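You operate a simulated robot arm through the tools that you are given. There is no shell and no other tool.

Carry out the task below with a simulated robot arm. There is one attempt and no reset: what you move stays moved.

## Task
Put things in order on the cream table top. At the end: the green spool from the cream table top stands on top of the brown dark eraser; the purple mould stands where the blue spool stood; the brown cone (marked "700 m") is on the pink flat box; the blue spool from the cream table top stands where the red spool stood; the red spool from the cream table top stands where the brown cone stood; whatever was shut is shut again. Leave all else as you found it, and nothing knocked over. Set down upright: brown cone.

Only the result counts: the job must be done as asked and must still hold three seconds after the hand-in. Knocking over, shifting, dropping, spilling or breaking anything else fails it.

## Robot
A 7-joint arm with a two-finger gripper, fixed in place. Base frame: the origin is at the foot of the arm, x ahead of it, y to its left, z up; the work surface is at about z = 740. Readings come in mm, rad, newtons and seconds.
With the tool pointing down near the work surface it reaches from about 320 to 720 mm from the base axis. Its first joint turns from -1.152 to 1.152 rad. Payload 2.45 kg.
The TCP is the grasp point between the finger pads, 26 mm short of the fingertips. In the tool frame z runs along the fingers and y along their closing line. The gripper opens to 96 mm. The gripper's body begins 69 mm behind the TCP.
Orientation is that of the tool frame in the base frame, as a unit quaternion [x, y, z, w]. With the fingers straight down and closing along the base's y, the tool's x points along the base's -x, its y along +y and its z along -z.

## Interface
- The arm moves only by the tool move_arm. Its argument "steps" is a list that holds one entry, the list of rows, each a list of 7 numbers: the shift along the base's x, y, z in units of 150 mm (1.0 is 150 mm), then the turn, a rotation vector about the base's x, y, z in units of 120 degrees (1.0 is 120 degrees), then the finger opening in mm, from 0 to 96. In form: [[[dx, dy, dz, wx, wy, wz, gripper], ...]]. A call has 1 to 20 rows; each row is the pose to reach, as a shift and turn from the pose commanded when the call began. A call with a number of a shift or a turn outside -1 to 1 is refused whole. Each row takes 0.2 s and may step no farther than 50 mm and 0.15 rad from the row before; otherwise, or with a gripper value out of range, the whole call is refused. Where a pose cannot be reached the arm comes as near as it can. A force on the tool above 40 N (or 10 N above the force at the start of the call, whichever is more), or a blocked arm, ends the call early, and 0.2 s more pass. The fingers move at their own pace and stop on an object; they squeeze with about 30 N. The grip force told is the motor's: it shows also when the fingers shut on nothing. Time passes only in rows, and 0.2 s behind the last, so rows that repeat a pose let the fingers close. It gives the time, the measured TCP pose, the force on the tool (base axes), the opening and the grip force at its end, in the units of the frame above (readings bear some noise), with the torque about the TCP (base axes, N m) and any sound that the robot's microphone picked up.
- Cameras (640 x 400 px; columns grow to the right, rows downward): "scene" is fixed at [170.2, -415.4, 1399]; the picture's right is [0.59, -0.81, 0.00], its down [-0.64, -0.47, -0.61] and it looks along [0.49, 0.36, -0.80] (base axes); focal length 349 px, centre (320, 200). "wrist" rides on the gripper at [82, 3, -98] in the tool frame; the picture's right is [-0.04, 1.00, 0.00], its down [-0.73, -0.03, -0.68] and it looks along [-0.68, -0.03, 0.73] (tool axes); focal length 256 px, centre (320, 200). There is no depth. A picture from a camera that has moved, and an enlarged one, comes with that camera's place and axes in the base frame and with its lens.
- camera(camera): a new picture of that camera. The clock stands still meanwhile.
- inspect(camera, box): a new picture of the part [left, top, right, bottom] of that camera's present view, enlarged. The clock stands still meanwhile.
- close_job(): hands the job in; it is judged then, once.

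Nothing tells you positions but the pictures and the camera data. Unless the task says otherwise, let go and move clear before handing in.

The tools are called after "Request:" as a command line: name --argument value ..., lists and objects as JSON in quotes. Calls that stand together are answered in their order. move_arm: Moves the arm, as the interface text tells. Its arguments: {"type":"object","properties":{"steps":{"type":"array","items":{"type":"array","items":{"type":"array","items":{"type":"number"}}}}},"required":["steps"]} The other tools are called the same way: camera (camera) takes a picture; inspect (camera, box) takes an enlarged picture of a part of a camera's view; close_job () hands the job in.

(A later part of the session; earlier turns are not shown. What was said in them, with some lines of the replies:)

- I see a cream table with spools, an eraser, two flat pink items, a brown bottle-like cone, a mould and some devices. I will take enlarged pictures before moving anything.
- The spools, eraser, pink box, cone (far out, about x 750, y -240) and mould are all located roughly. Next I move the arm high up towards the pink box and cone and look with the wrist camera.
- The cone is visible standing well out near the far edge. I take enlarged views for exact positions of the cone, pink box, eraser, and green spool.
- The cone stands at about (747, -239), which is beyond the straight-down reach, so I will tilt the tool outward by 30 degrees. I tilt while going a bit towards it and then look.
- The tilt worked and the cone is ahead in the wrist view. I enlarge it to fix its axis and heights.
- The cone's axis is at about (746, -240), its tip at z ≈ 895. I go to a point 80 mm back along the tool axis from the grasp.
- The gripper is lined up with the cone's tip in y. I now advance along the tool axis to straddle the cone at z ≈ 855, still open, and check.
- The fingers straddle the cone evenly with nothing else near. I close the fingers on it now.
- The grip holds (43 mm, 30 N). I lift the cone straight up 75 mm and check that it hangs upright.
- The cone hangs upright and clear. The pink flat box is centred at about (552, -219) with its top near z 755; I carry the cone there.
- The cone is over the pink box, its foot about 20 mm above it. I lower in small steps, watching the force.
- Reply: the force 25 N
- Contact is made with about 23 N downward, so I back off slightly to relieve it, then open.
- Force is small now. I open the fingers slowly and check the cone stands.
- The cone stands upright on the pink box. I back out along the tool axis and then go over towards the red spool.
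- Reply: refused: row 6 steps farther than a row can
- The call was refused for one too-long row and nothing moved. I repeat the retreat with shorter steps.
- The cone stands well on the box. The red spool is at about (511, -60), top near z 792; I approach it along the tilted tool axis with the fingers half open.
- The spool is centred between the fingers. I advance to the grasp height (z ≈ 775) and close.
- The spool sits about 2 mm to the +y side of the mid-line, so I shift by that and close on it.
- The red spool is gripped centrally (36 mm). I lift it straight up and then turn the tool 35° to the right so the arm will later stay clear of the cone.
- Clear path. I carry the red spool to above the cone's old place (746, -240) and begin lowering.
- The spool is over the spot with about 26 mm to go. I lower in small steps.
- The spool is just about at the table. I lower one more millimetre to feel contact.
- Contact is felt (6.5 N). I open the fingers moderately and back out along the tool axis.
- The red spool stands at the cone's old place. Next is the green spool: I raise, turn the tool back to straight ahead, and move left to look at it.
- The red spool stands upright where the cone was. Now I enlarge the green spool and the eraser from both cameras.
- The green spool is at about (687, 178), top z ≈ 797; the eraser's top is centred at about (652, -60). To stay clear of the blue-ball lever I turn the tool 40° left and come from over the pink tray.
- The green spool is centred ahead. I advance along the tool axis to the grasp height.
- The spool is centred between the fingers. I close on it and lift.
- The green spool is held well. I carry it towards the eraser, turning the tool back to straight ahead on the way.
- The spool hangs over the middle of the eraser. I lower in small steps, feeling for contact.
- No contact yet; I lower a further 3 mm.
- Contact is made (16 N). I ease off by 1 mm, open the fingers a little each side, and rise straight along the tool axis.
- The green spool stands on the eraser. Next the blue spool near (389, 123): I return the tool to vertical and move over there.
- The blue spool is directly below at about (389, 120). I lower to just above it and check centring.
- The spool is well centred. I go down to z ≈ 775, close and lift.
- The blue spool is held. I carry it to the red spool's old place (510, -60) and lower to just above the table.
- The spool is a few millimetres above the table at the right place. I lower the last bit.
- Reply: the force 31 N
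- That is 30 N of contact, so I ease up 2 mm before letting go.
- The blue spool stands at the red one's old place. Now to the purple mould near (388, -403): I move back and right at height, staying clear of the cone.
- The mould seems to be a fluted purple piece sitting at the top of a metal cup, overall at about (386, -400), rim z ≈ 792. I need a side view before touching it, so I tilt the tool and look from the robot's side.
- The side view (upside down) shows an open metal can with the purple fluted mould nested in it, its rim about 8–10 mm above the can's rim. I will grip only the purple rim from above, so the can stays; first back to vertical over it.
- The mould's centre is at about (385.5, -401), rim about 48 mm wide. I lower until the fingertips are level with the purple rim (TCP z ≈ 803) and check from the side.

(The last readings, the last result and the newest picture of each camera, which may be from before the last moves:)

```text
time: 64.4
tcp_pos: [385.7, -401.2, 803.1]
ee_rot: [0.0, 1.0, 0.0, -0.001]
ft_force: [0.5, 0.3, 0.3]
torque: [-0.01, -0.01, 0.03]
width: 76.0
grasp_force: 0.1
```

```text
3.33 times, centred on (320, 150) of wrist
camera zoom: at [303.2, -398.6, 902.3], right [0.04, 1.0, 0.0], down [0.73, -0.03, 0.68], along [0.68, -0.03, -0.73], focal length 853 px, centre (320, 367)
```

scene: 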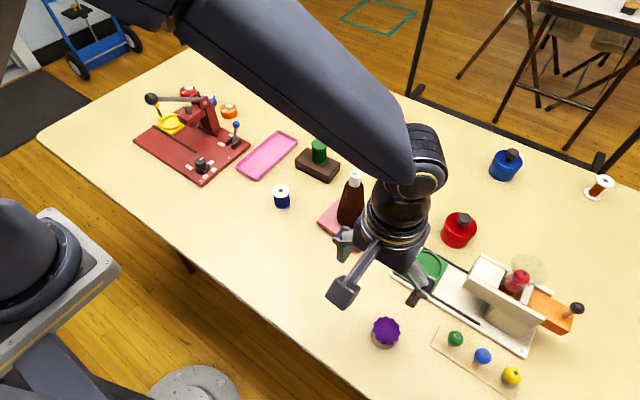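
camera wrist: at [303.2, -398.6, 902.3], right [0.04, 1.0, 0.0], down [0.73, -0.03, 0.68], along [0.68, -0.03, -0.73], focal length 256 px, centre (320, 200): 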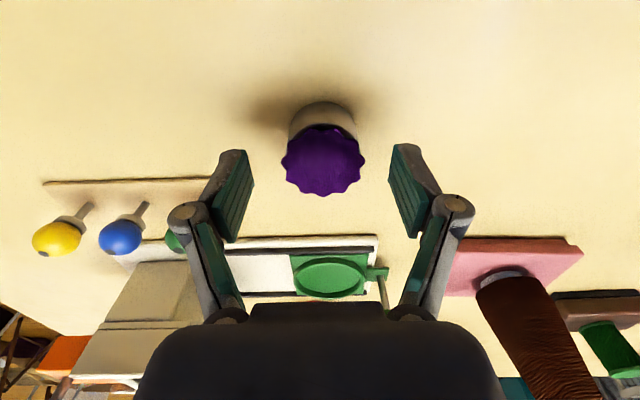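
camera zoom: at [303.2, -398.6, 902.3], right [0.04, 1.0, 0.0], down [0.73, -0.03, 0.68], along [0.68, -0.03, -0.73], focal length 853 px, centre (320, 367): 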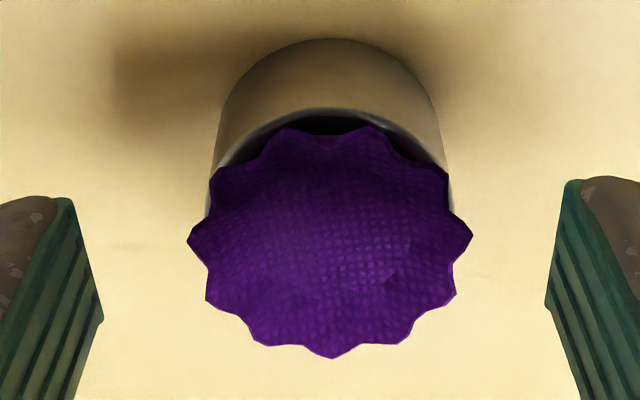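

The fingertips are level with the can's rim and the purple rim (z ≈ 788) lies within the pads; the can is narrower, so only the mould gets gripped. I close.

Request:
move_arm --steps '[[[0, 0, 0, 0, 0, 0, 60], [0, 0, 0, 0, 0, 0, 52], [0, 0, 0, 0, 0, 0, 46], [0, 0, 0, 0, 0, 0, 42], [0, 0, 0, 0, 0, 0, 38], [0, 0, 0, 0, 0, 0, 38]]]'

Request:
camera --camera "wrist"

Request:
inspect --camera "scene" --box '[340, 290, 430, 370]'

```text
time: 65.8
tcp_pos: [386.1, -400.7, 804.1]
ee_rot: [0.0, 1.0, 0.0, 0.0]
ft_force: [0.0, -1.3, -0.4]
torque: [-0.03, -0.04, 0.01]
width: 38.0
grasp_force: 0.0
```

```text
taken
camera wrist: at [303.1, -398.6, 902.5], right [0.04, 1.0, 0.0], down [0.73, -0.03, 0.68], along [0.68, -0.03, -0.73], focal length 256 px, centre (320, 200)
```

wrist: 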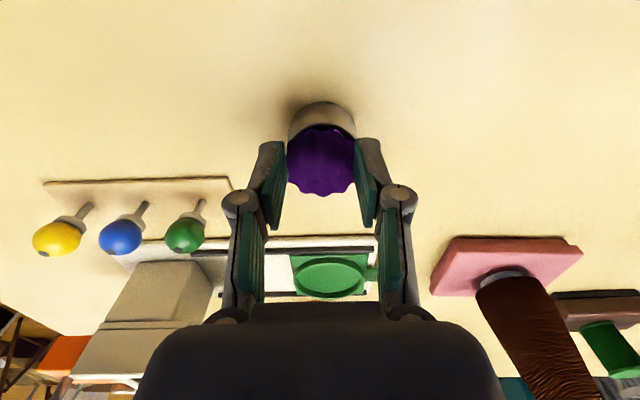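

```text
5.00 times, centred on (385, 330) of scene
camera zoom: at [170.2, -415.4, 1399.0], right [0.59, -0.81, 0.0], down [-0.64, -0.47, -0.61], along [0.49, 0.36, -0.8], focal length 1747 px, centre (-5, -450)
```

zoom: 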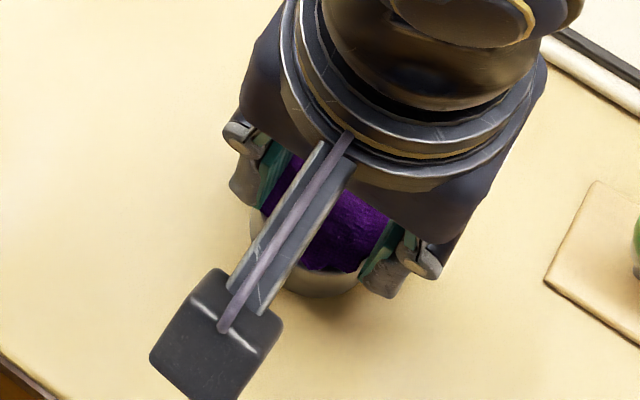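

The fingers reached 38 mm with no resistance, so the flutes seem soft or yielding. I close further and watch the grip force.

Request:
move_arm --steps '[[[0, 0, 0, 0, 0, 0, 36], [0, 0, 0, 0, 0, 0, 34], [0, 0, 0, 0, 0, 0, 32], [0, 0, 0, 0, 0, 0, 32]]]'

Request:
inspect --camera "wrist" --box '[230, 80, 410, 230]'

```text
time: 66.8
tcp_pos: [384.3, -401.4, 803.6]
ee_rot: [0.0, 1.0, 0.001, 0.0]
ft_force: [-0.4, 0.7, -0.2]
torque: [-0.01, 0.01, 0.01]
width: 32.0
grasp_force: 0.0
```

```text
2.67 times, centred on (320, 155) of wrist
camera zoom: at [303.1, -398.6, 902.5], right [0.04, 1.0, 0.0], down [0.73, -0.03, 0.68], along [0.68, -0.03, -0.73], focal length 683 px, centre (320, 320)
```

zoom: 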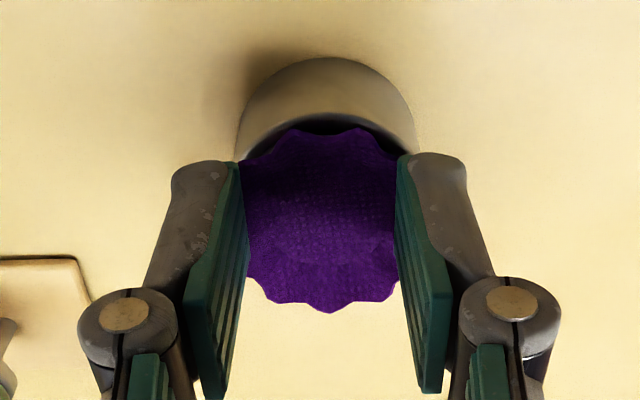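

On rechecking the rays, the purple rim is lower than I took it (z ≈ 777, centre x ≈ 391), so the fingers closed just above it. I open again, shift 5 mm outward, and lower 8 mm.

Request:
move_arm --steps '[[[0, 0, 0.02, 0, 0, 0, 50], [0, 0, 0.02, 0, 0, 0, 76], [0, 0, 0.02, 0, 0, 0, 76], [0, 0, 0.02, 0, 0, 0, 76], [0.033, 0, 0, 0, 0, 0, 76], [0.033, 0, -0.053, 0, 0, 0, 76], [0.033, 0, -0.053, 0, 0, 0, 76]]]'

Request:
inspect --camera "wrist" --box '[230, 80, 410, 230]'

Request:
inspect --camera "scene" --box '[340, 290, 430, 370]'

```text
time: 68.4
tcp_pos: [390.6, -400.3, 794.7]
ee_rot: [0.0, 1.0, 0.0, 0.0]
ft_force: [-0.1, 0.1, -0.4]
torque: [0.0, -0.01, 0.01]
width: 76.2
grasp_force: 0.1
```

```text
2.67 times, centred on (320, 155) of wrist
camera zoom: at [308.9, -397.6, 893.5], right [0.04, 1.0, 0.0], down [0.73, -0.03, 0.68], along [0.68, -0.03, -0.73], focal length 683 px, centre (320, 320)
```

zoom: 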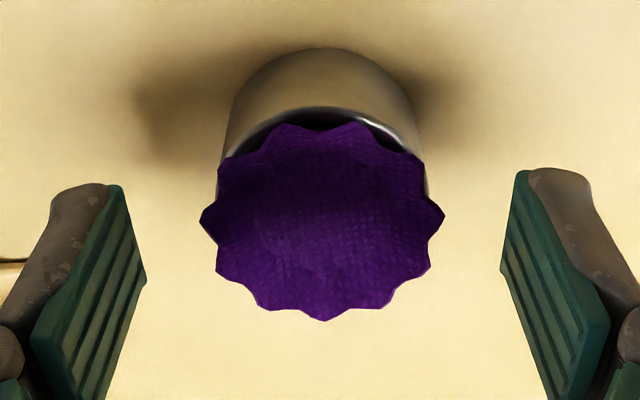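

```text
5.00 times, centred on (385, 330) of scene
camera zoom: at [170.2, -415.4, 1399.0], right [0.59, -0.81, 0.0], down [-0.64, -0.47, -0.61], along [0.49, 0.36, -0.8], focal length 1747 px, centre (-5, -450)
```

zoom: 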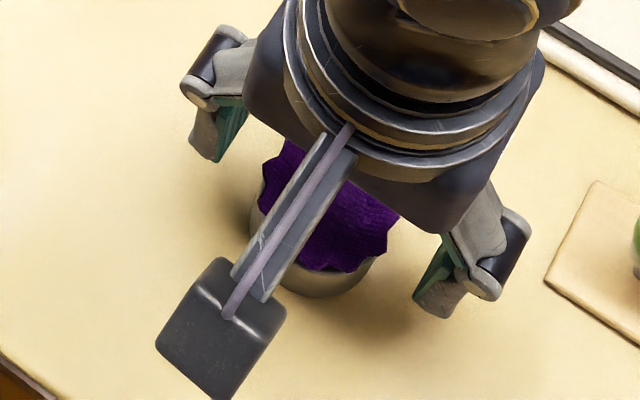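

Now I close slowly on the rim at this height.

Request:
move_arm --steps '[[[0.01, 0, 0, 0, 0, 0, 60], [0.01, 0, 0, 0, 0, 0, 52], [0.01, 0, 0, 0, 0, 0, 48], [0.01, 0, 0, 0, 0, 0, 45], [0.01, 0, 0, 0, 0, 0, 43], [0.01, 0, 0, 0, 0, 0, 43]]]'

Request:
inspect --camera "wrist" --box '[230, 80, 410, 230]'

```text
time: 69.8
tcp_pos: [391.5, -401.3, 794.4]
ee_rot: [-0.001, 1.0, -0.001, 0.002]
ft_force: [1.1, 0.3, 4.6]
torque: [-0.07, -0.01, 0.03]
width: 44.1
grasp_force: 0.4
```

```text
2.67 times, centred on (320, 155) of wrist
camera zoom: at [310.6, -398.1, 893.2], right [0.04, 1.0, 0.0], down [0.73, -0.03, 0.68], along [0.68, -0.03, -0.73], focal length 683 px, centre (320, 320)
```

zoom: 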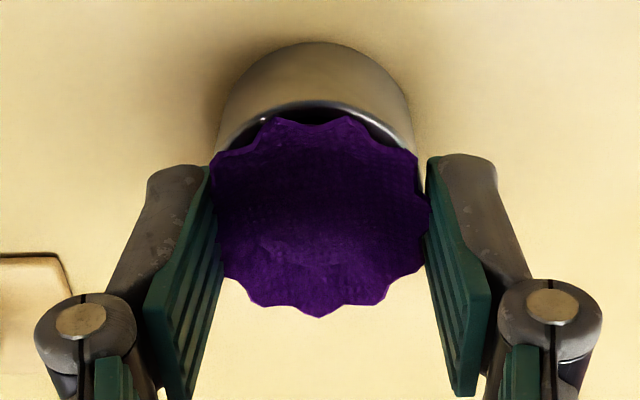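

The fingers now meet something at 44 mm. I squeeze fully, then lift only about 15 mm and look at what comes along.

Request:
move_arm --steps '[[[0, 0, 0, 0, 0, 0, 36], [0, 0, 0, 0, 0, 0, 30], [0, 0, 0, 0, 0, 0, 25], [0, 0, 0, 0, 0, 0, 25]]]'

Request:
inspect --camera "wrist" --box '[230, 80, 410, 230]'

Request:
inspect --camera "scene" --box '[340, 290, 430, 370]'

```text
time: 70.8
tcp_pos: [392.1, -400.9, 795.8]
ee_rot: [0.0, 1.0, 0.0, 0.001]
ft_force: [-0.3, -0.5, 0.6]
torque: [0.03, 0.02, 0.0]
width: 0.0
grasp_force: 26.6
stopped in row 4: the force on the tool passed its limit at 44 N (the readings are from after the stop); the commanded pose is now the measured one
```

```text
2.67 times, centred on (320, 155) of wrist
camera zoom: at [311.0, -397.9, 894.3], right [0.04, 1.0, 0.0], down [0.73, -0.03, 0.68], along [0.68, -0.03, -0.73], focal length 683 px, centre (320, 320)
```

zoom: 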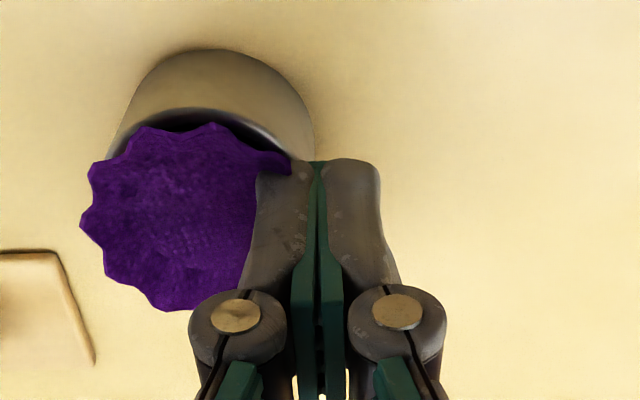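

```text
5.00 times, centred on (385, 330) of scene
camera zoom: at [170.2, -415.4, 1399.0], right [0.59, -0.81, 0.0], down [-0.64, -0.47, -0.61], along [0.49, 0.36, -0.8], focal length 1747 px, centre (-5, -450)
```

zoom: 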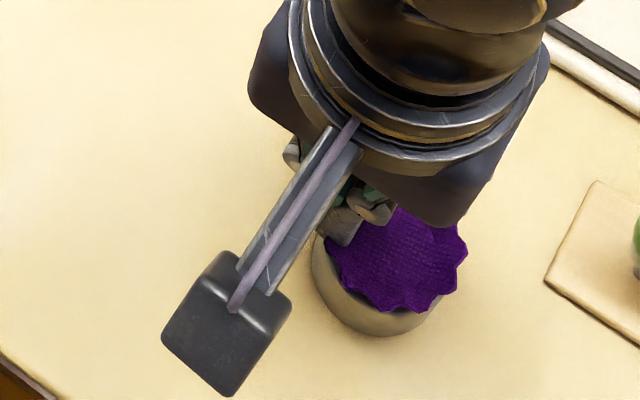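

The fingers slipped over the rim and nudged the can with the mould about 27 mm sideways; both still stand upright. I raise straight up and look carefully before trying again.

Request:
move_arm --steps '[[[0, 0, 0.1, 0, 0, 0, 0], [0, 0, 0.3, 0, 0, 0, 0], [0, 0, 0.55, 0, 0, 0, 0], [-0.2, 0, 0.7, 0, 0, 0, 0], [-0.2, 0, 0.7, 0, 0, 0, 0]]]'

Request:
camera --camera "wrist"

Request:
inspect --camera "wrist" --box '[230, 60, 380, 200]'

Request:
inspect --camera "scene" --box '[365, 305, 430, 365]'

```text
time: 72.0
tcp_pos: [363.0, -401.4, 901.3]
ee_rot: [-0.001, 1.0, 0.0, 0.0]
ft_force: [-0.6, -0.1, -0.1]
torque: [-0.03, 0.03, 0.0]
width: 0.3
grasp_force: 29.3
```

```text
taken
camera wrist: at [280.9, -398.5, 1000.7], right [0.04, 1.0, 0.0], down [0.73, -0.03, 0.68], along [0.68, -0.03, -0.73], focal length 256 px, centre (320, 200)
```

wrist: 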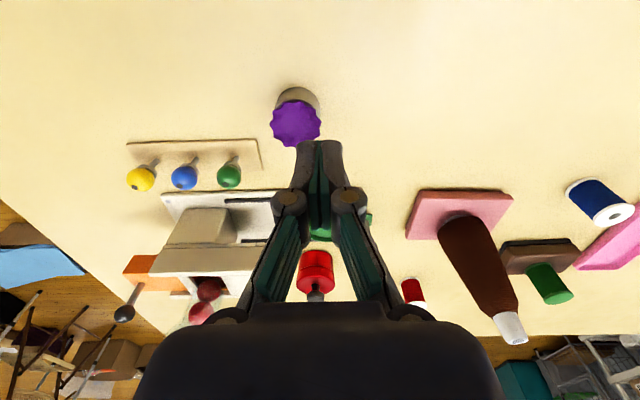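

```text
2.86 times, centred on (305, 130) of wrist
camera zoom: at [280.9, -398.5, 1000.7], right [0.04, 1.0, 0.0], down [0.73, -0.03, 0.68], along [0.68, -0.03, -0.73], focal length 731 px, centre (363, 400)
```

zoom: 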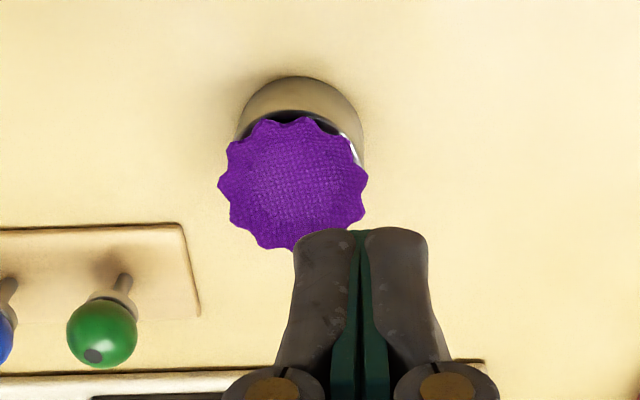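

```text
6.67 times, centred on (398, 335) of scene
camera zoom: at [170.1, -415.4, 1399.0], right [0.59, -0.81, 0.0], down [-0.64, -0.47, -0.61], along [0.49, 0.36, -0.8], focal length 2330 px, centre (-197, -700)
```

zoom: 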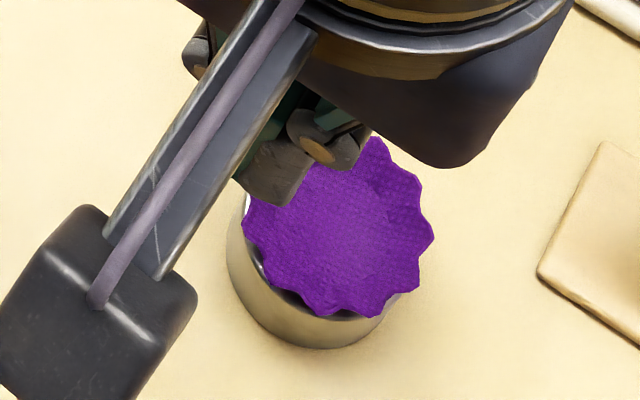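

Both the can and the mould stand upright, only shifted. I want accurate heights of the two rims, so I turn the tool towards them and look from nearly level.

Request:
move_arm --steps '[[[-0.04, 0.04, 0, 0, 0, -0.0625, 30], [-0.08, 0.08, 0, 0, 0, -0.125, 60], [-0.12, 0.13, 0, 0, 0, -0.1875, 96], [-0.16, 0.17, 0, 0, 0, -0.25, 96], [-0.2, 0.22, 0, 0, 0, -0.3125, 96], [-0.22, 0.26, 0, 0, 0, -0.375, 96], [-0.22, 0.26, 0, 0, 0, -0.375, 96]]]'

Request:
move_arm --steps '[[[0, 0, 0, -0.044, -0.044, 0, 96], [0, 0, -0.1, -0.088, -0.088, 0, 96], [0, 0, -0.2, -0.133, -0.133, 0, 96], [0, 0, -0.3, -0.177, -0.177, 0, 96], [0, 0, -0.4, -0.221, -0.221, 0, 96], [0, 0, -0.5, -0.265, -0.265, 0, 96], [0, 0, -0.5, -0.265, -0.265, 0, 96]]]'

Request:
camera --camera "wrist"

Request:
camera --camera "scene"

```text
time: 73.6
tcp_pos: [329.8, -361.3, 900.8]
ee_rot: [0.383, 0.924, -0.001, 0.0]
ft_force: [-0.2, 0.3, -0.9]
torque: [-0.02, 0.02, -0.02]
width: 95.8
grasp_force: 0.1
```

```text
time: 75.2
tcp_pos: [328.2, -362.9, 825.4]
ee_rot: [0.352, 0.853, -0.148, 0.355]
ft_force: [0.2, 0.0, -1.0]
torque: [0.03, -0.01, -0.01]
width: 96.1
grasp_force: 0.0
out of reach, approached as far as the arm can: row 3, 4
```

```text
taken
camera wrist: at [240.7, -271.3, 837.8], right [0.73, 0.69, 0.03], down [0.01, -0.04, 1.0], along [0.69, -0.72, -0.04], focal length 256 px, centre (320, 200)
```

wrist: 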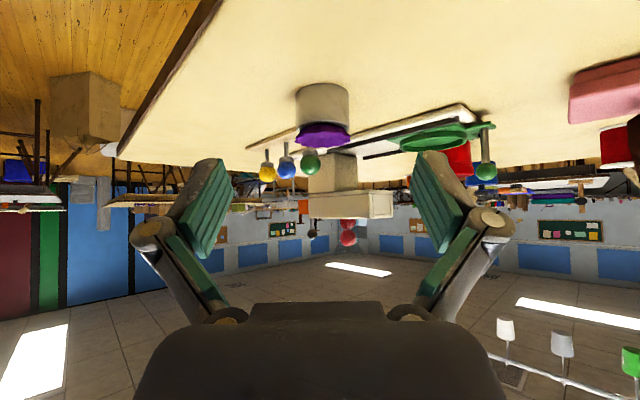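

```text
taken
```

scene: 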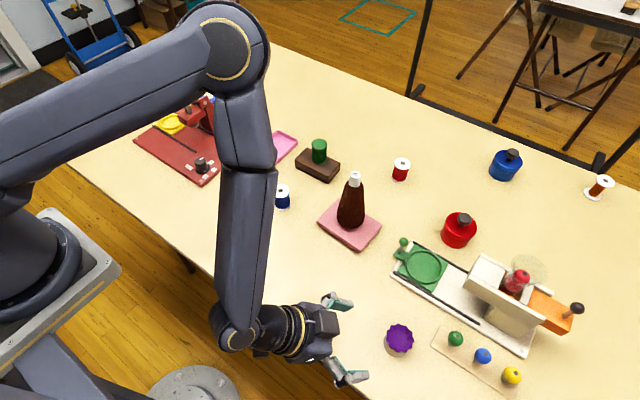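

Request:
inspect --camera "wrist" --box '[285, 70, 365, 160]'

Request:
inspect --camera "scene" --box '[370, 310, 430, 365]'

```text
4.44 times, centred on (325, 115) of wrist
camera zoom: at [240.7, -271.3, 837.8], right [0.73, 0.69, 0.03], down [0.01, -0.04, 1.0], along [0.69, -0.72, -0.04], focal length 1138 px, centre (298, 578)
```

zoom: 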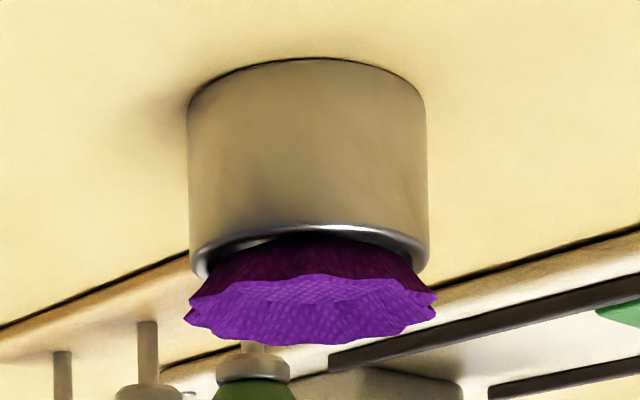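

```text
7.27 times, centred on (400, 338) of scene
camera zoom: at [170.2, -415.4, 1399.0], right [0.59, -0.81, 0.0], down [-0.64, -0.47, -0.61], along [0.49, 0.36, -0.8], focal length 2541 px, centre (-262, -800)
```

zoom: 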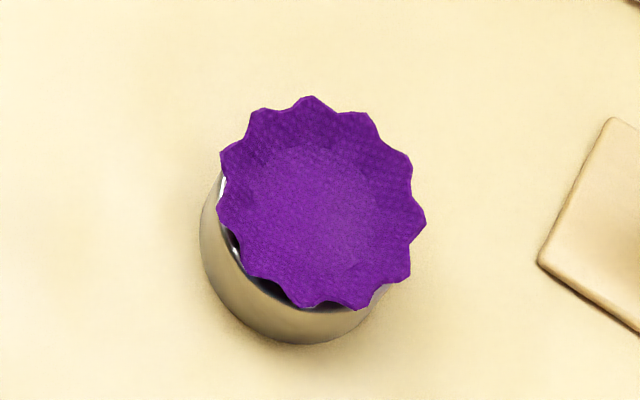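

The level view settles it: an open metal can about 30 mm tall with the purple fluted mould sitting in it, its flared rim rising to about z 779. I return to vertical above it to try drawing out just the purple mould gently.

Request:
move_arm --steps '[[[0, 0, 0.2, 0.03, 0.03, 0, 96], [0, 0, 0.4, 0.074, 0.074, 0, 96], [0, 0, 0.5, 0.118, 0.118, 0, 96], [0, 0, 0.5, 0.162, 0.162, 0, 96], [0, 0, 0.5, 0.206, 0.206, 0, 96], [0, 0, 0.5, 0.25, 0.25, 0, 96], [0, 0, 0.5, 0.265, 0.265, 0, 96], [0, 0, 0.5, 0.265, 0.265, 0, 96]]]'

Request:
move_arm --steps '[[[0.07, -0.07, 0, 0, 0, 0.0625, 76], [0.14, -0.14, 0, 0, 0, 0.125, 76], [0.21, -0.21, 0, 0, 0, 0.1875, 76], [0.28, -0.28, 0, 0, 0, 0.25, 76], [0.35, -0.35, 0, 0, 0, 0.3125, 76], [0.413, -0.42, 0, 0, 0, 0.375, 76], [0.413, -0.42, 0, 0, 0, 0.375, 76]]]'

Request:
camera --camera "wrist"

```text
time: 77.0
tcp_pos: [329.4, -362.1, 900.5]
ee_rot: [0.382, 0.924, -0.001, 0.001]
ft_force: [0.7, 0.3, -0.4]
torque: [0.03, -0.02, 0.02]
width: 96.0
grasp_force: 0.0
```

```text
time: 78.6
tcp_pos: [392.5, -425.4, 899.7]
ee_rot: [-0.002, 1.0, 0.0, 0.001]
ft_force: [0.4, 0.2, 0.2]
torque: [-0.01, 0.01, -0.03]
width: 75.8
grasp_force: 0.0
```

```text
taken
camera wrist: at [311.2, -422.8, 999.0], right [0.04, 1.0, 0.0], down [0.73, -0.03, 0.68], along [0.68, -0.03, -0.73], focal length 256 px, centre (320, 200)
```

wrist: 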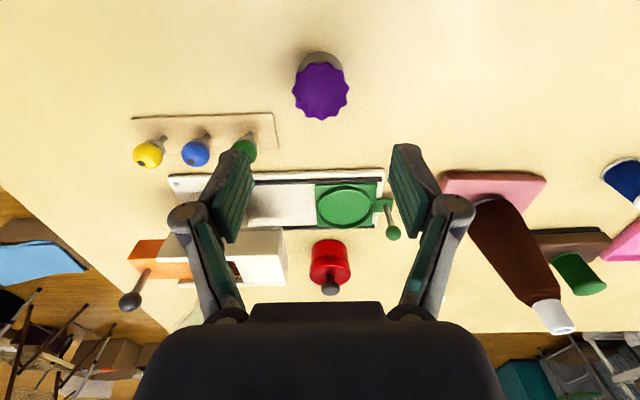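

The mould is centred below at (391, -425.5). I lower to TCP z ≈ 798 (fingertips just above the can's rim) and look.

Request:
move_arm --steps '[[[0, 0, -0.25, 0, 0, 0, 70], [-0.01, 0, -0.5, 0, 0, 0, 70], [-0.01, 0, -0.62, 0, 0, 0, 70], [-0.01, 0, -0.675, 0, 0, 0, 70], [-0.01, 0, -0.675, 0, 0, 0, 70]]]'

Request:
inspect --camera "wrist" --box '[230, 80, 410, 230]'

```text
time: 79.8
tcp_pos: [391.1, -425.3, 799.1]
ee_rot: [-0.001, 1.0, 0.0, 0.001]
ft_force: [-0.4, 0.2, 0.4]
torque: [0.0, 0.01, 0.01]
width: 69.7
grasp_force: 0.1
```

```text
2.67 times, centred on (320, 155) of wrist
camera zoom: at [308.1, -422.7, 898.1], right [0.04, 1.0, 0.0], down [0.73, -0.03, 0.68], along [0.68, -0.03, -0.73], focal length 683 px, centre (320, 320)
```

zoom: 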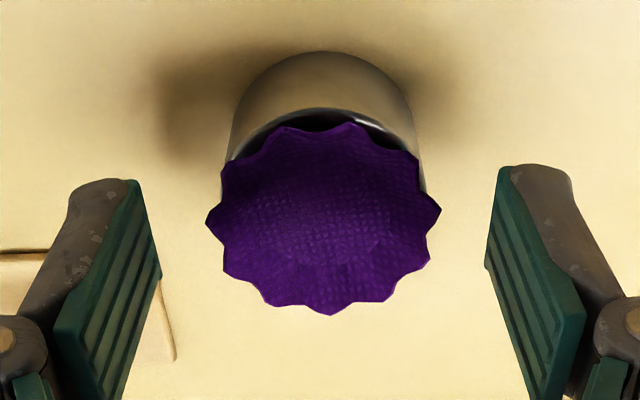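

I close in small steps, first to 44 mm, and check both grip force and deformation.

Request:
move_arm --steps '[[[0, 0, 0, 0, 0, 0, 60], [0, 0, 0, 0, 0, 0, 52], [0, 0, 0, 0, 0, 0, 48], [0, 0, 0, 0, 0, 0, 44], [0, 0, 0, 0, 0, 0, 44]]]'

Request:
inspect --camera "wrist" --box '[230, 80, 410, 230]'

Request:
move_arm --steps '[[[0, 0, 0, 0, 0, 0, 42], [0, 0, 0, 0, 0, 0, 40], [0, 0, 0, 0, 0, 0, 38], [0, 0, 0, 0, 0, 0, 38]]]'

Request:
inspect --camera "wrist" --box '[230, 80, 410, 230]'

```text
time: 81.0
tcp_pos: [390.0, -425.1, 799.8]
ee_rot: [-0.001, 1.0, 0.0, 0.002]
ft_force: [0.3, 0.0, -0.2]
torque: [0.0, -0.03, 0.0]
width: 44.1
grasp_force: 0.0
```

```text
2.67 times, centred on (320, 155) of wrist
camera zoom: at [308.1, -422.7, 898.4], right [0.04, 1.0, 0.0], down [0.73, -0.03, 0.68], along [0.68, -0.03, -0.73], focal length 683 px, centre (320, 320)
```

zoom: 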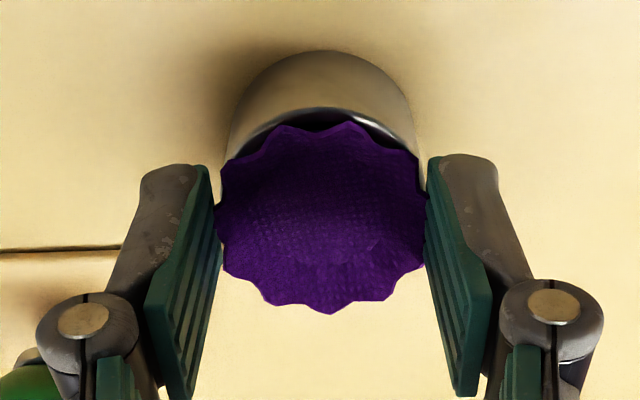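

```text
time: 82.0
tcp_pos: [389.4, -425.0, 799.6]
ee_rot: [-0.001, 1.0, 0.0, 0.001]
ft_force: [0.2, -0.5, -0.1]
torque: [0.0, 0.01, 0.01]
width: 38.0
grasp_force: 0.0
```

```text
2.67 times, centred on (320, 155) of wrist
camera zoom: at [308.1, -422.7, 898.4], right [0.04, 1.0, 0.0], down [0.73, -0.03, 0.68], along [0.68, -0.03, -0.73], focal length 683 px, centre (320, 320)
```

zoom: 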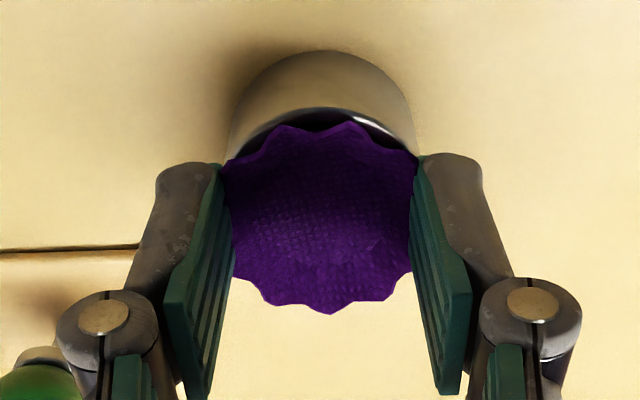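

No resistance at all: judging by the pictures the pad ends are only about 20 mm below the TCP at this opening, so they still pass above the rim. I open again, lower 10 mm, and close in small steps.

Request:
move_arm --steps '[[[0, 0, 0.01, 0, 0, 0, 50], [0, 0, 0.01, 0, 0, 0, 66], [0, 0, 0.01, 0, 0, 0, 66], [0, 0, 0.01, 0, 0, 0, 66], [0, 0, -0.035, 0, 0, 0, 66], [0, 0, -0.07, 0, 0, 0, 66], [0, 0, -0.07, 0, 0, 0, 66]]]'

Request:
inspect --camera "wrist" --box '[230, 80, 410, 230]'

Request:
move_arm --steps '[[[0, 0, 0, 0, 0, 0, 58], [0, 0, 0, 0, 0, 0, 54], [0, 0, 0, 0, 0, 0, 51], [0, 0, 0, 0, 0, 0, 49], [0, 0, 0, 0, 0, 0, 47], [0, 0, 0, 0, 0, 0, 47]]]'

Request:
inspect --camera "wrist" --box '[230, 80, 410, 230]'

```text
time: 83.6
tcp_pos: [391.1, -425.0, 789.1]
ee_rot: [0.0, 1.0, 0.0, 0.0]
ft_force: [-0.1, 0.7, 0.0]
torque: [0.01, -0.01, 0.0]
width: 65.8
grasp_force: 0.0
```

```text
2.67 times, centred on (320, 155) of wrist
camera zoom: at [308.4, -422.3, 888.2], right [0.04, 1.0, 0.0], down [0.73, -0.03, 0.68], along [0.68, -0.03, -0.73], focal length 683 px, centre (320, 320)
```

zoom: 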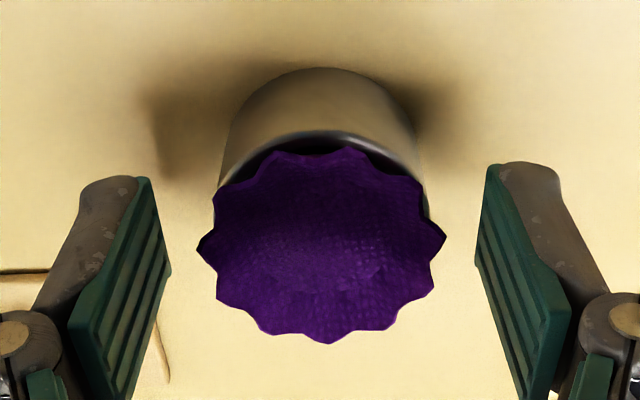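

```text
time: 85.0
tcp_pos: [389.0, -425.0, 788.8]
ee_rot: [-0.001, 1.0, 0.001, 0.001]
ft_force: [0.7, 0.7, -0.2]
torque: [-0.02, -0.01, 0.01]
width: 46.9
grasp_force: 0.0
```

```text
2.67 times, centred on (320, 155) of wrist
camera zoom: at [308.4, -422.2, 888.3], right [0.04, 1.0, 0.0], down [0.73, -0.03, 0.68], along [0.68, -0.03, -0.73], focal length 683 px, centre (320, 320)
```

zoom: 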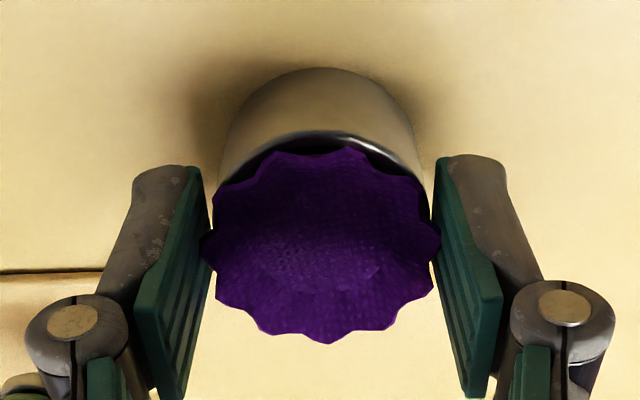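

The flute tips now meet the pads. I continue closing by small steps.

Request:
move_arm --steps '[[[0, 0, 0, 0, 0, 0, 46], [0, 0, 0, 0, 0, 0, 45], [0, 0, 0, 0, 0, 0, 45]]]'

Request:
inspect --camera "wrist" --box '[230, 80, 410, 230]'

```text
time: 85.8
tcp_pos: [389.9, -424.8, 789.6]
ee_rot: [-0.001, 1.0, 0.0, 0.001]
ft_force: [-0.7, 1.0, 0.3]
torque: [-0.01, 0.04, 0.0]
width: 45.5
grasp_force: 0.3
```

```text
2.67 times, centred on (320, 155) of wrist
camera zoom: at [308.4, -422.2, 888.3], right [0.04, 1.0, 0.0], down [0.73, -0.03, 0.68], along [0.68, -0.03, -0.73], focal length 683 px, centre (320, 320)
```

zoom: 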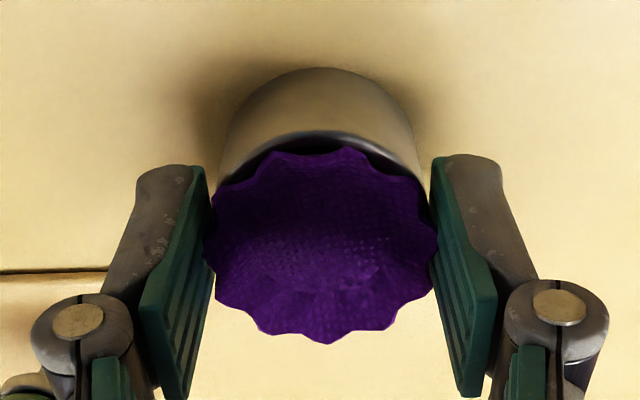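

Contact at 45.5 mm. I increase the squeeze in stages.

Request:
move_arm --steps '[[[0, 0, 0, 0, 0, 0, 44], [0, 0, 0, 0, 0, 0, 43], [0, 0, 0, 0, 0, 0, 43]]]'

Request:
move_arm --steps '[[[0, 0, 0, 0, 0, 0, 42], [0, 0, 0, 0, 0, 0, 40], [0, 0, 0, 0, 0, 0, 40]]]'

Request:
inspect --camera "wrist" --box '[230, 80, 410, 230]'

```text
time: 86.6
tcp_pos: [390.6, -425.7, 789.0]
ee_rot: [0.0, 1.0, 0.0, 0.001]
ft_force: [-0.2, 1.6, 2.0]
torque: [0.02, 0.02, -0.03]
width: 44.6
grasp_force: 30.2
```

```text
time: 87.4
tcp_pos: [390.0, -424.1, 789.9]
ee_rot: [-0.001, 1.0, 0.0, 0.001]
ft_force: [0.2, 0.6, 2.3]
torque: [0.03, 0.01, -0.01]
width: 44.4
grasp_force: 30.6
```

```text
2.67 times, centred on (320, 155) of wrist
camera zoom: at [308.4, -422.2, 888.3], right [0.04, 1.0, 0.0], down [0.73, -0.03, 0.68], along [0.68, -0.03, -0.73], focal length 683 px, centre (320, 320)
```

zoom: 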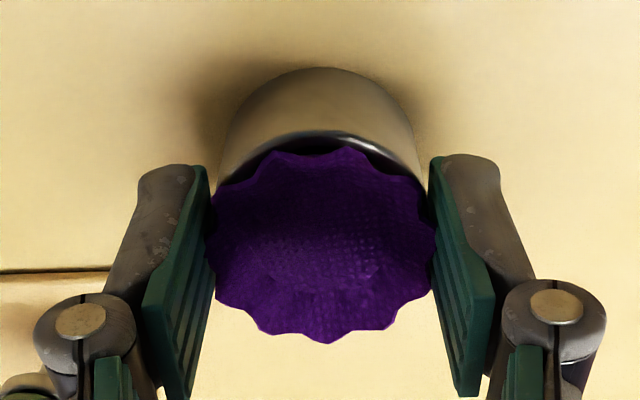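

It is now firmly held (30 N at 44.4 mm). I lift only 12 mm and look at what comes up.

Request:
move_arm --steps '[[[0, 0, 0.03, 0, 0, 0, 36], [0, 0, 0.055, 0, 0, 0, 36], [0, 0, 0.08, 0, 0, 0, 36], [0, 0, 0.08, 0, 0, 0, 36]]]'

Request:
inspect --camera "wrist" --box '[230, 80, 410, 230]'

Request:
inspect --camera "scene" --box '[350, 295, 440, 375]'

```text
time: 88.4
tcp_pos: [389.6, -423.0, 801.9]
ee_rot: [-0.002, 1.0, 0.0, 0.001]
ft_force: [0.1, 0.6, -1.9]
torque: [0.01, -0.02, 0.0]
width: 44.5
grasp_force: 30.1
```

```text
2.67 times, centred on (320, 155) of wrist
camera zoom: at [308.3, -422.0, 899.9], right [0.04, 1.0, 0.0], down [0.73, -0.03, 0.68], along [0.68, -0.03, -0.73], focal length 683 px, centre (320, 320)
```

zoom: 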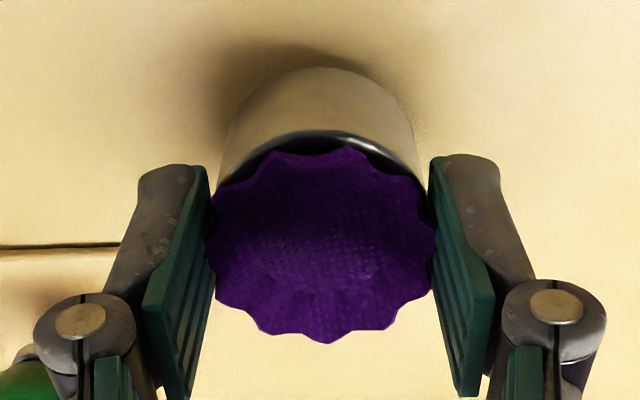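

```text
5.00 times, centred on (395, 335) of scene
camera zoom: at [170.2, -415.4, 1399.0], right [0.59, -0.81, 0.0], down [-0.64, -0.47, -0.61], along [0.49, 0.36, -0.8], focal length 1747 px, centre (-55, -475)
```

zoom: 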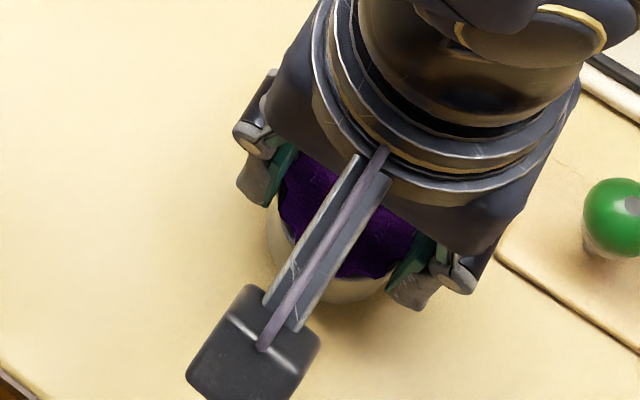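

The can and purple piece rise as one: it is a metal mould lined with purple cloth (the woven, pinked piece yields to the fingers), so the whole is the "purple mould". I lift it and carry it left along x ≈ 390, clear of everything.

Request:
move_arm --steps '[[[0, 0, 0.1, 0, 0, 0, 30], [0, 0, 0.3, 0, 0, 0, 30], [0, 0, 0.5, 0, 0, 0, 30], [0, 0.1, 0.6, 0, 0, 0, 30], [0, 0.3, 0.6, 0, 0, 0, 30], [0, 0.55, 0.6, 0, 0, 0, 30], [0, 0.8, 0.6, 0, 0, 0, 30], [0, 0.95, 0.6, 0, 0, 0, 30], [0, 1.0, 0.6, 0, 0, 0, 30]]]'

Request:
camera --camera "wrist"

Request:
camera --camera "scene"

```text
time: 90.4
tcp_pos: [389.8, -276.4, 890.3]
ee_rot: [0.0, 1.0, 0.0, 0.001]
ft_force: [-0.4, -0.3, -1.6]
torque: [0.0, -0.01, -0.02]
width: 44.7
grasp_force: 30.6
```

```text
taken
camera wrist: at [308.0, -273.2, 989.5], right [0.04, 1.0, 0.0], down [0.73, -0.03, 0.68], along [0.68, -0.03, -0.73], focal length 256 px, centre (320, 200)
```

wrist: 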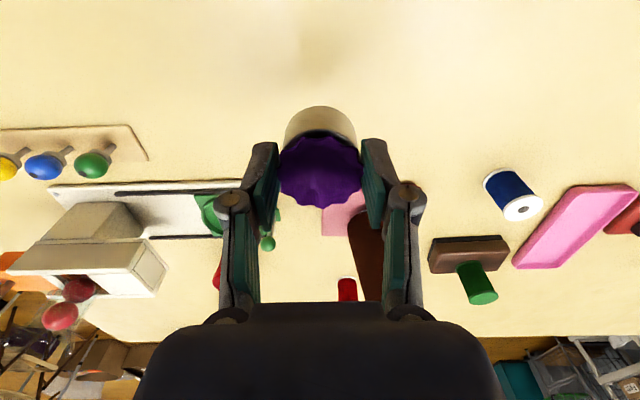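

```text
taken
```

scene: 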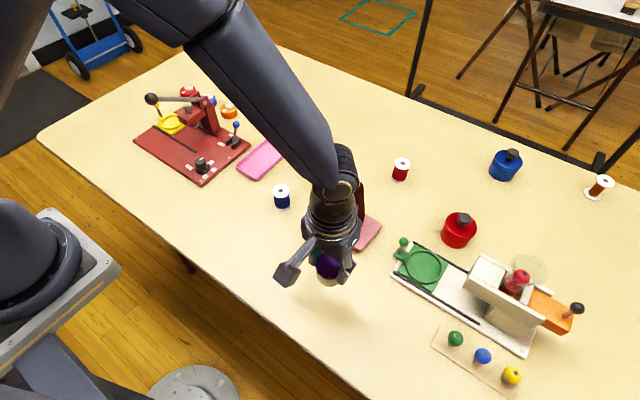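

The mould is held upright and nothing is left behind on the table. I carry on to the blue spool's old place.

Request:
move_arm --steps '[[[0, 0.1, 0, 0, 0, 0, 30], [0, 0.3, 0, 0, 0, 0, 30], [0, 0.55, 0, 0, 0, 0, 30], [0, 0.8, 0, 0, 0, 0, 30], [0, 1.0, 0, 0, 0, 0, 30]]]'

Request:
move_arm --steps '[[[0, 0.2, 0, 0, 0, 0, 30], [0, 0.45, 0, 0, 0, 0, 30], [0, 0.7, 0, 0, 0, 0, 30], [0, 0.9, 0, 0, 0, 0, 30], [0, 1.0, 0, 0, 0, 0, 30]]]'

Request:
move_arm --steps '[[[0, 0.15, 0, 0, 0, 0, 30], [0, 0.4, 0, 0, 0, 0, 30], [0, 0.58, 0, 0, 0, 0, 30], [-0.015, 0.645, 0, 0, 0, 0, 30], [-0.015, 0.645, -0.1, 0, 0, 0, 30], [-0.015, 0.645, -0.3, 0, 0, 0, 30], [-0.015, 0.645, -0.5, 0, 0, 0, 30], [-0.015, 0.645, -0.58, 0, 0, 0, 30], [-0.015, 0.645, -0.58, 0, 0, 0, 30]]]'

Request:
camera --camera "wrist"

Request:
camera --camera "scene"

Request:
inspect --camera "scene" --box '[140, 140, 240, 220]'

```text
time: 91.6
tcp_pos: [387.2, -123.8, 890.7]
ee_rot: [0.0, 1.0, -0.001, 0.001]
ft_force: [0.2, -0.6, -1.9]
torque: [0.0, -0.04, 0.01]
width: 44.7
grasp_force: 30.6
```

```text
time: 92.8
tcp_pos: [389.4, 25.5, 891.0]
ee_rot: [0.001, 1.0, -0.001, 0.0]
ft_force: [0.0, 0.6, -1.6]
torque: [-0.01, 0.0, 0.02]
width: 44.9
grasp_force: 29.7
```

```text
time: 94.8
tcp_pos: [386.5, 123.0, 804.1]
ee_rot: [-0.001, 1.0, 0.0, 0.001]
ft_force: [0.2, 0.2, -1.2]
torque: [-0.01, 0.03, -0.02]
width: 44.6
grasp_force: 30.4
```

```text
taken
camera wrist: at [305.9, 125.0, 902.3], right [0.04, 1.0, 0.0], down [0.73, -0.03, 0.68], along [0.68, -0.03, -0.73], focal length 256 px, centre (320, 200)
```

wrist: 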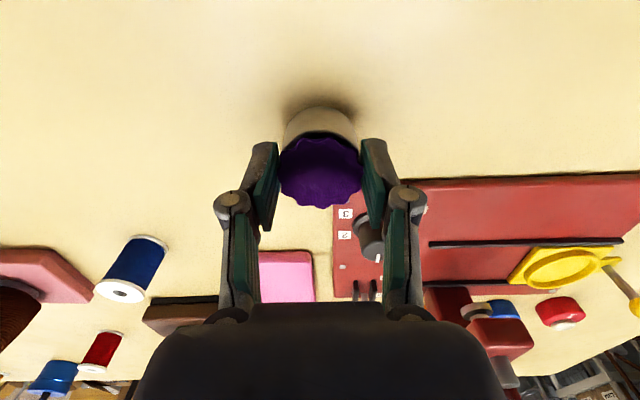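

```text
taken
```

scene: 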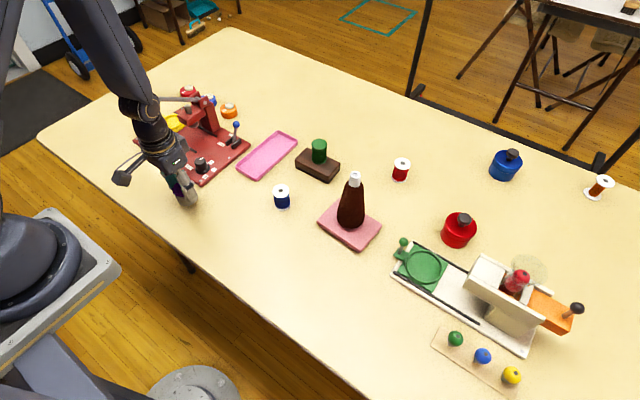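

```text
5.00 times, centred on (190, 180) of scene
camera zoom: at [170.2, -415.4, 1399.0], right [0.59, -0.81, 0.0], down [-0.64, -0.47, -0.6], along [0.49, 0.36, -0.8], focal length 1747 px, centre (970, 300)
```

zoom: 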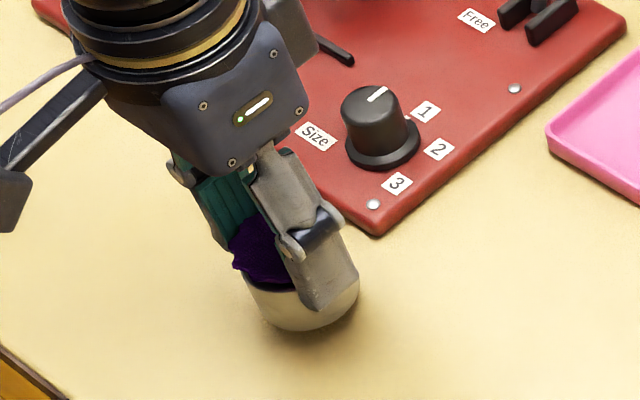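

The mould is over the spot, about 13 mm up. I lower gently.

Request:
move_arm --steps '[[[0, -0.007, -0.03, 0, 0, 0, 30], [0, -0.007, -0.06, 0, 0, 0, 30], [0, -0.007, -0.08, 0, 0, 0, 30], [0, -0.007, -0.08, 0, 0, 0, 30]]]'

```text
time: 95.8
tcp_pos: [387.4, 122.3, 792.6]
ee_rot: [0.0, 1.0, 0.001, 0.002]
ft_force: [-1.1, 0.7, -1.4]
torque: [0.01, 0.01, -0.01]
width: 44.7
grasp_force: 30.4
```

Request:
move_arm --steps '[[[0, 0, -0.01, 0, 0, 0, 30], [0, 0, -0.016, 0, 0, 0, 30], [0, 0, -0.016, 0, 0, 0, 30]]]'

```text
time: 96.6
tcp_pos: [387.9, 119.9, 790.3]
ee_rot: [-0.001, 1.0, 0.0, 0.001]
ft_force: [-1.8, 0.2, 8.8]
torque: [0.0, 0.06, -0.02]
width: 44.6
grasp_force: 29.9
```

Contact at 9 N. I open the fingers and rise straight up.

Request:
move_arm --steps '[[[0, 0, 0.003, 0, 0, 0, 48], [0, 0, 0.003, 0, 0, 0, 56], [0, 0, 0.003, 0, 0, 0, 70], [0, 0, 0.003, 0, 0, 0, 72], [0, 0, 0.003, 0, 0, 0, 72], [0, 0, 0.2, 0, 0, 0, 72], [0, 0, 0.5, 0, 0, 0, 72], [0, 0, 0.8, 0, 0, 0, 72], [0, 0, 1.0, 0, 0, 0, 72], [0, 0, 1.0, 0, 0, 0, 72]]]'

Request:
camera --camera "wrist"

Request:
camera --camera "scene"

Request:
inspect --camera "scene" --box '[140, 140, 240, 220]'

```text
time: 98.8
tcp_pos: [386.3, 122.0, 939.7]
ee_rot: [-0.001, 1.0, 0.0, 0.001]
ft_force: [0.2, 0.0, -0.3]
torque: [0.0, -0.01, -0.04]
width: 71.8
grasp_force: 0.0
```

```text
taken
camera wrist: at [305.0, 124.4, 1037.4], right [0.04, 1.0, 0.0], down [0.73, -0.03, 0.68], along [0.68, -0.03, -0.73], focal length 256 px, centre (320, 200)
```

wrist: 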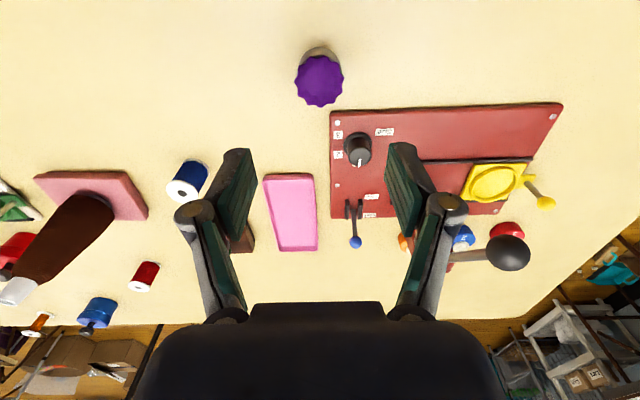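

```text
taken
```

scene: 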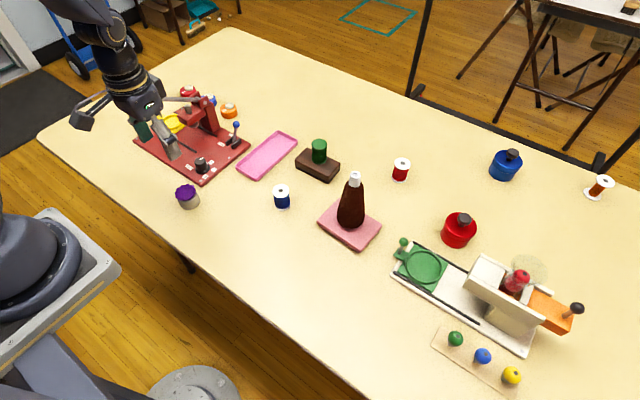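

```text
5.00 times, centred on (190, 180) of scene
camera zoom: at [170.1, -415.4, 1399.0], right [0.59, -0.81, 0.0], down [-0.64, -0.47, -0.61], along [0.49, 0.36, -0.8], focal length 1747 px, centre (970, 300)
```

zoom: 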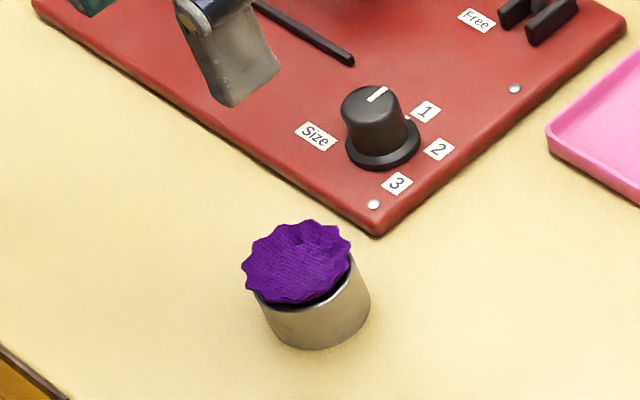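

The mould stands at the blue spool's old place. I check the whole result in close-up before handing in.

Request:
inspect --camera "scene" --box '[260, 110, 440, 260]'

Request:
inspect --camera "scene" --box '[350, 200, 600, 400]'

Request:
inspect --camera "wrist" --box '[270, 30, 370, 120]'

Request:
inspect --camera "scene" --box '[120, 60, 320, 220]'

```text
2.67 times, centred on (350, 185) of scene
camera zoom: at [170.1, -415.4, 1399.0], right [0.59, -0.81, 0.0], down [-0.64, -0.47, -0.61], along [0.49, 0.36, -0.8], focal length 932 px, centre (240, 240)
```

zoom: 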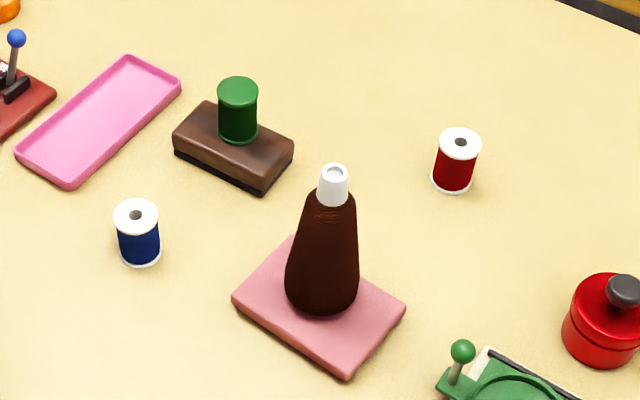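

```text
2.00 times, centred on (475, 300) of scene
camera zoom: at [170.1, -415.4, 1399.0], right [0.59, -0.81, 0.0], down [-0.64, -0.47, -0.61], along [0.49, 0.36, -0.8], focal length 699 px, centre (10, 0)
```

zoom: 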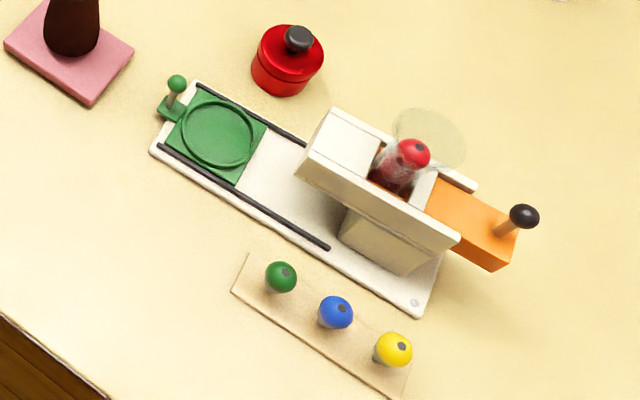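

```text
4.44 times, centred on (320, 75) of wrist
camera zoom: at [305.0, 124.4, 1037.4], right [0.04, 1.0, 0.0], down [0.73, -0.03, 0.68], along [0.68, -0.03, -0.73], focal length 1138 px, centre (320, 756)
```

zoom: 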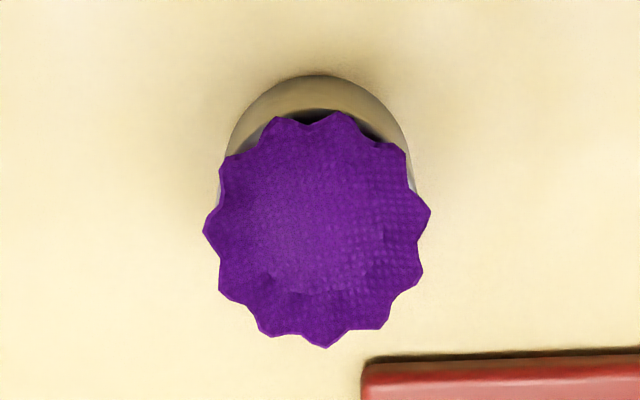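

```text
2.50 times, centred on (220, 140) of scene
camera zoom: at [170.1, -415.4, 1399.0], right [0.59, -0.81, 0.0], down [-0.64, -0.47, -0.61], along [0.49, 0.36, -0.8], focal length 874 px, centre (570, 350)
```

zoom: 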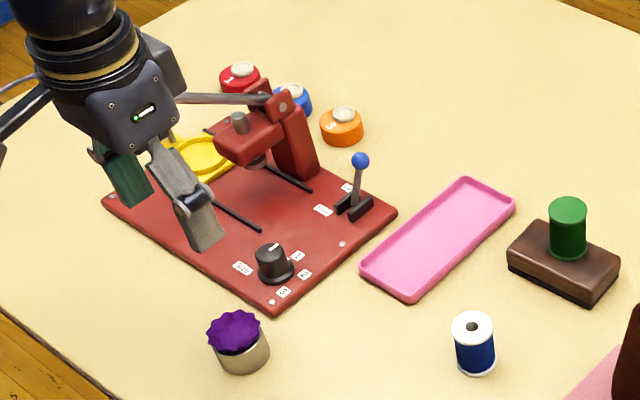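

I see the cone upright on the pink box, the green spool on the eraser, the red spool at the cone's old place, the blue one at the red's, and the mould at the blue's. Everything else looks unmoved and the gripper is clear above, so I hand in.

Request:
close_job

```text
The job is handed in.
```

I handed the job in with every item where the task asks, going by the last pictures; I have no verdict back yet.

- **Brown cone:** it stands upright on the salmon-pink flat box, not the pink tray. I never saw the "700 m" mark, but it was the only brown cone on the table.
- **Red spool:** it stands where the cone stood.
- **Blue spool:** it stands where the red spool stood, a few millimetres off at most.
- **Green spool:** it stands upright on top of the brown eraser.
- **Purple mould:** it stands where the blue spool stood.

**Slip with the mould:** on an early grip the fingers slid over its rim and pushed it about 24 mm along the table. It stayed upright, and I then picked it up lower down and moved it.

**What I took the mould to be:** it looks like a metal can with a purple fluted piece in it. When I lifted, both came up together, so I moved them as one object. If the can was meant to stay behind, that part is wrong.

I opened nothing, so there was nothing to shut again. Comparing the before and after pictures, nothing else appears to have moved.
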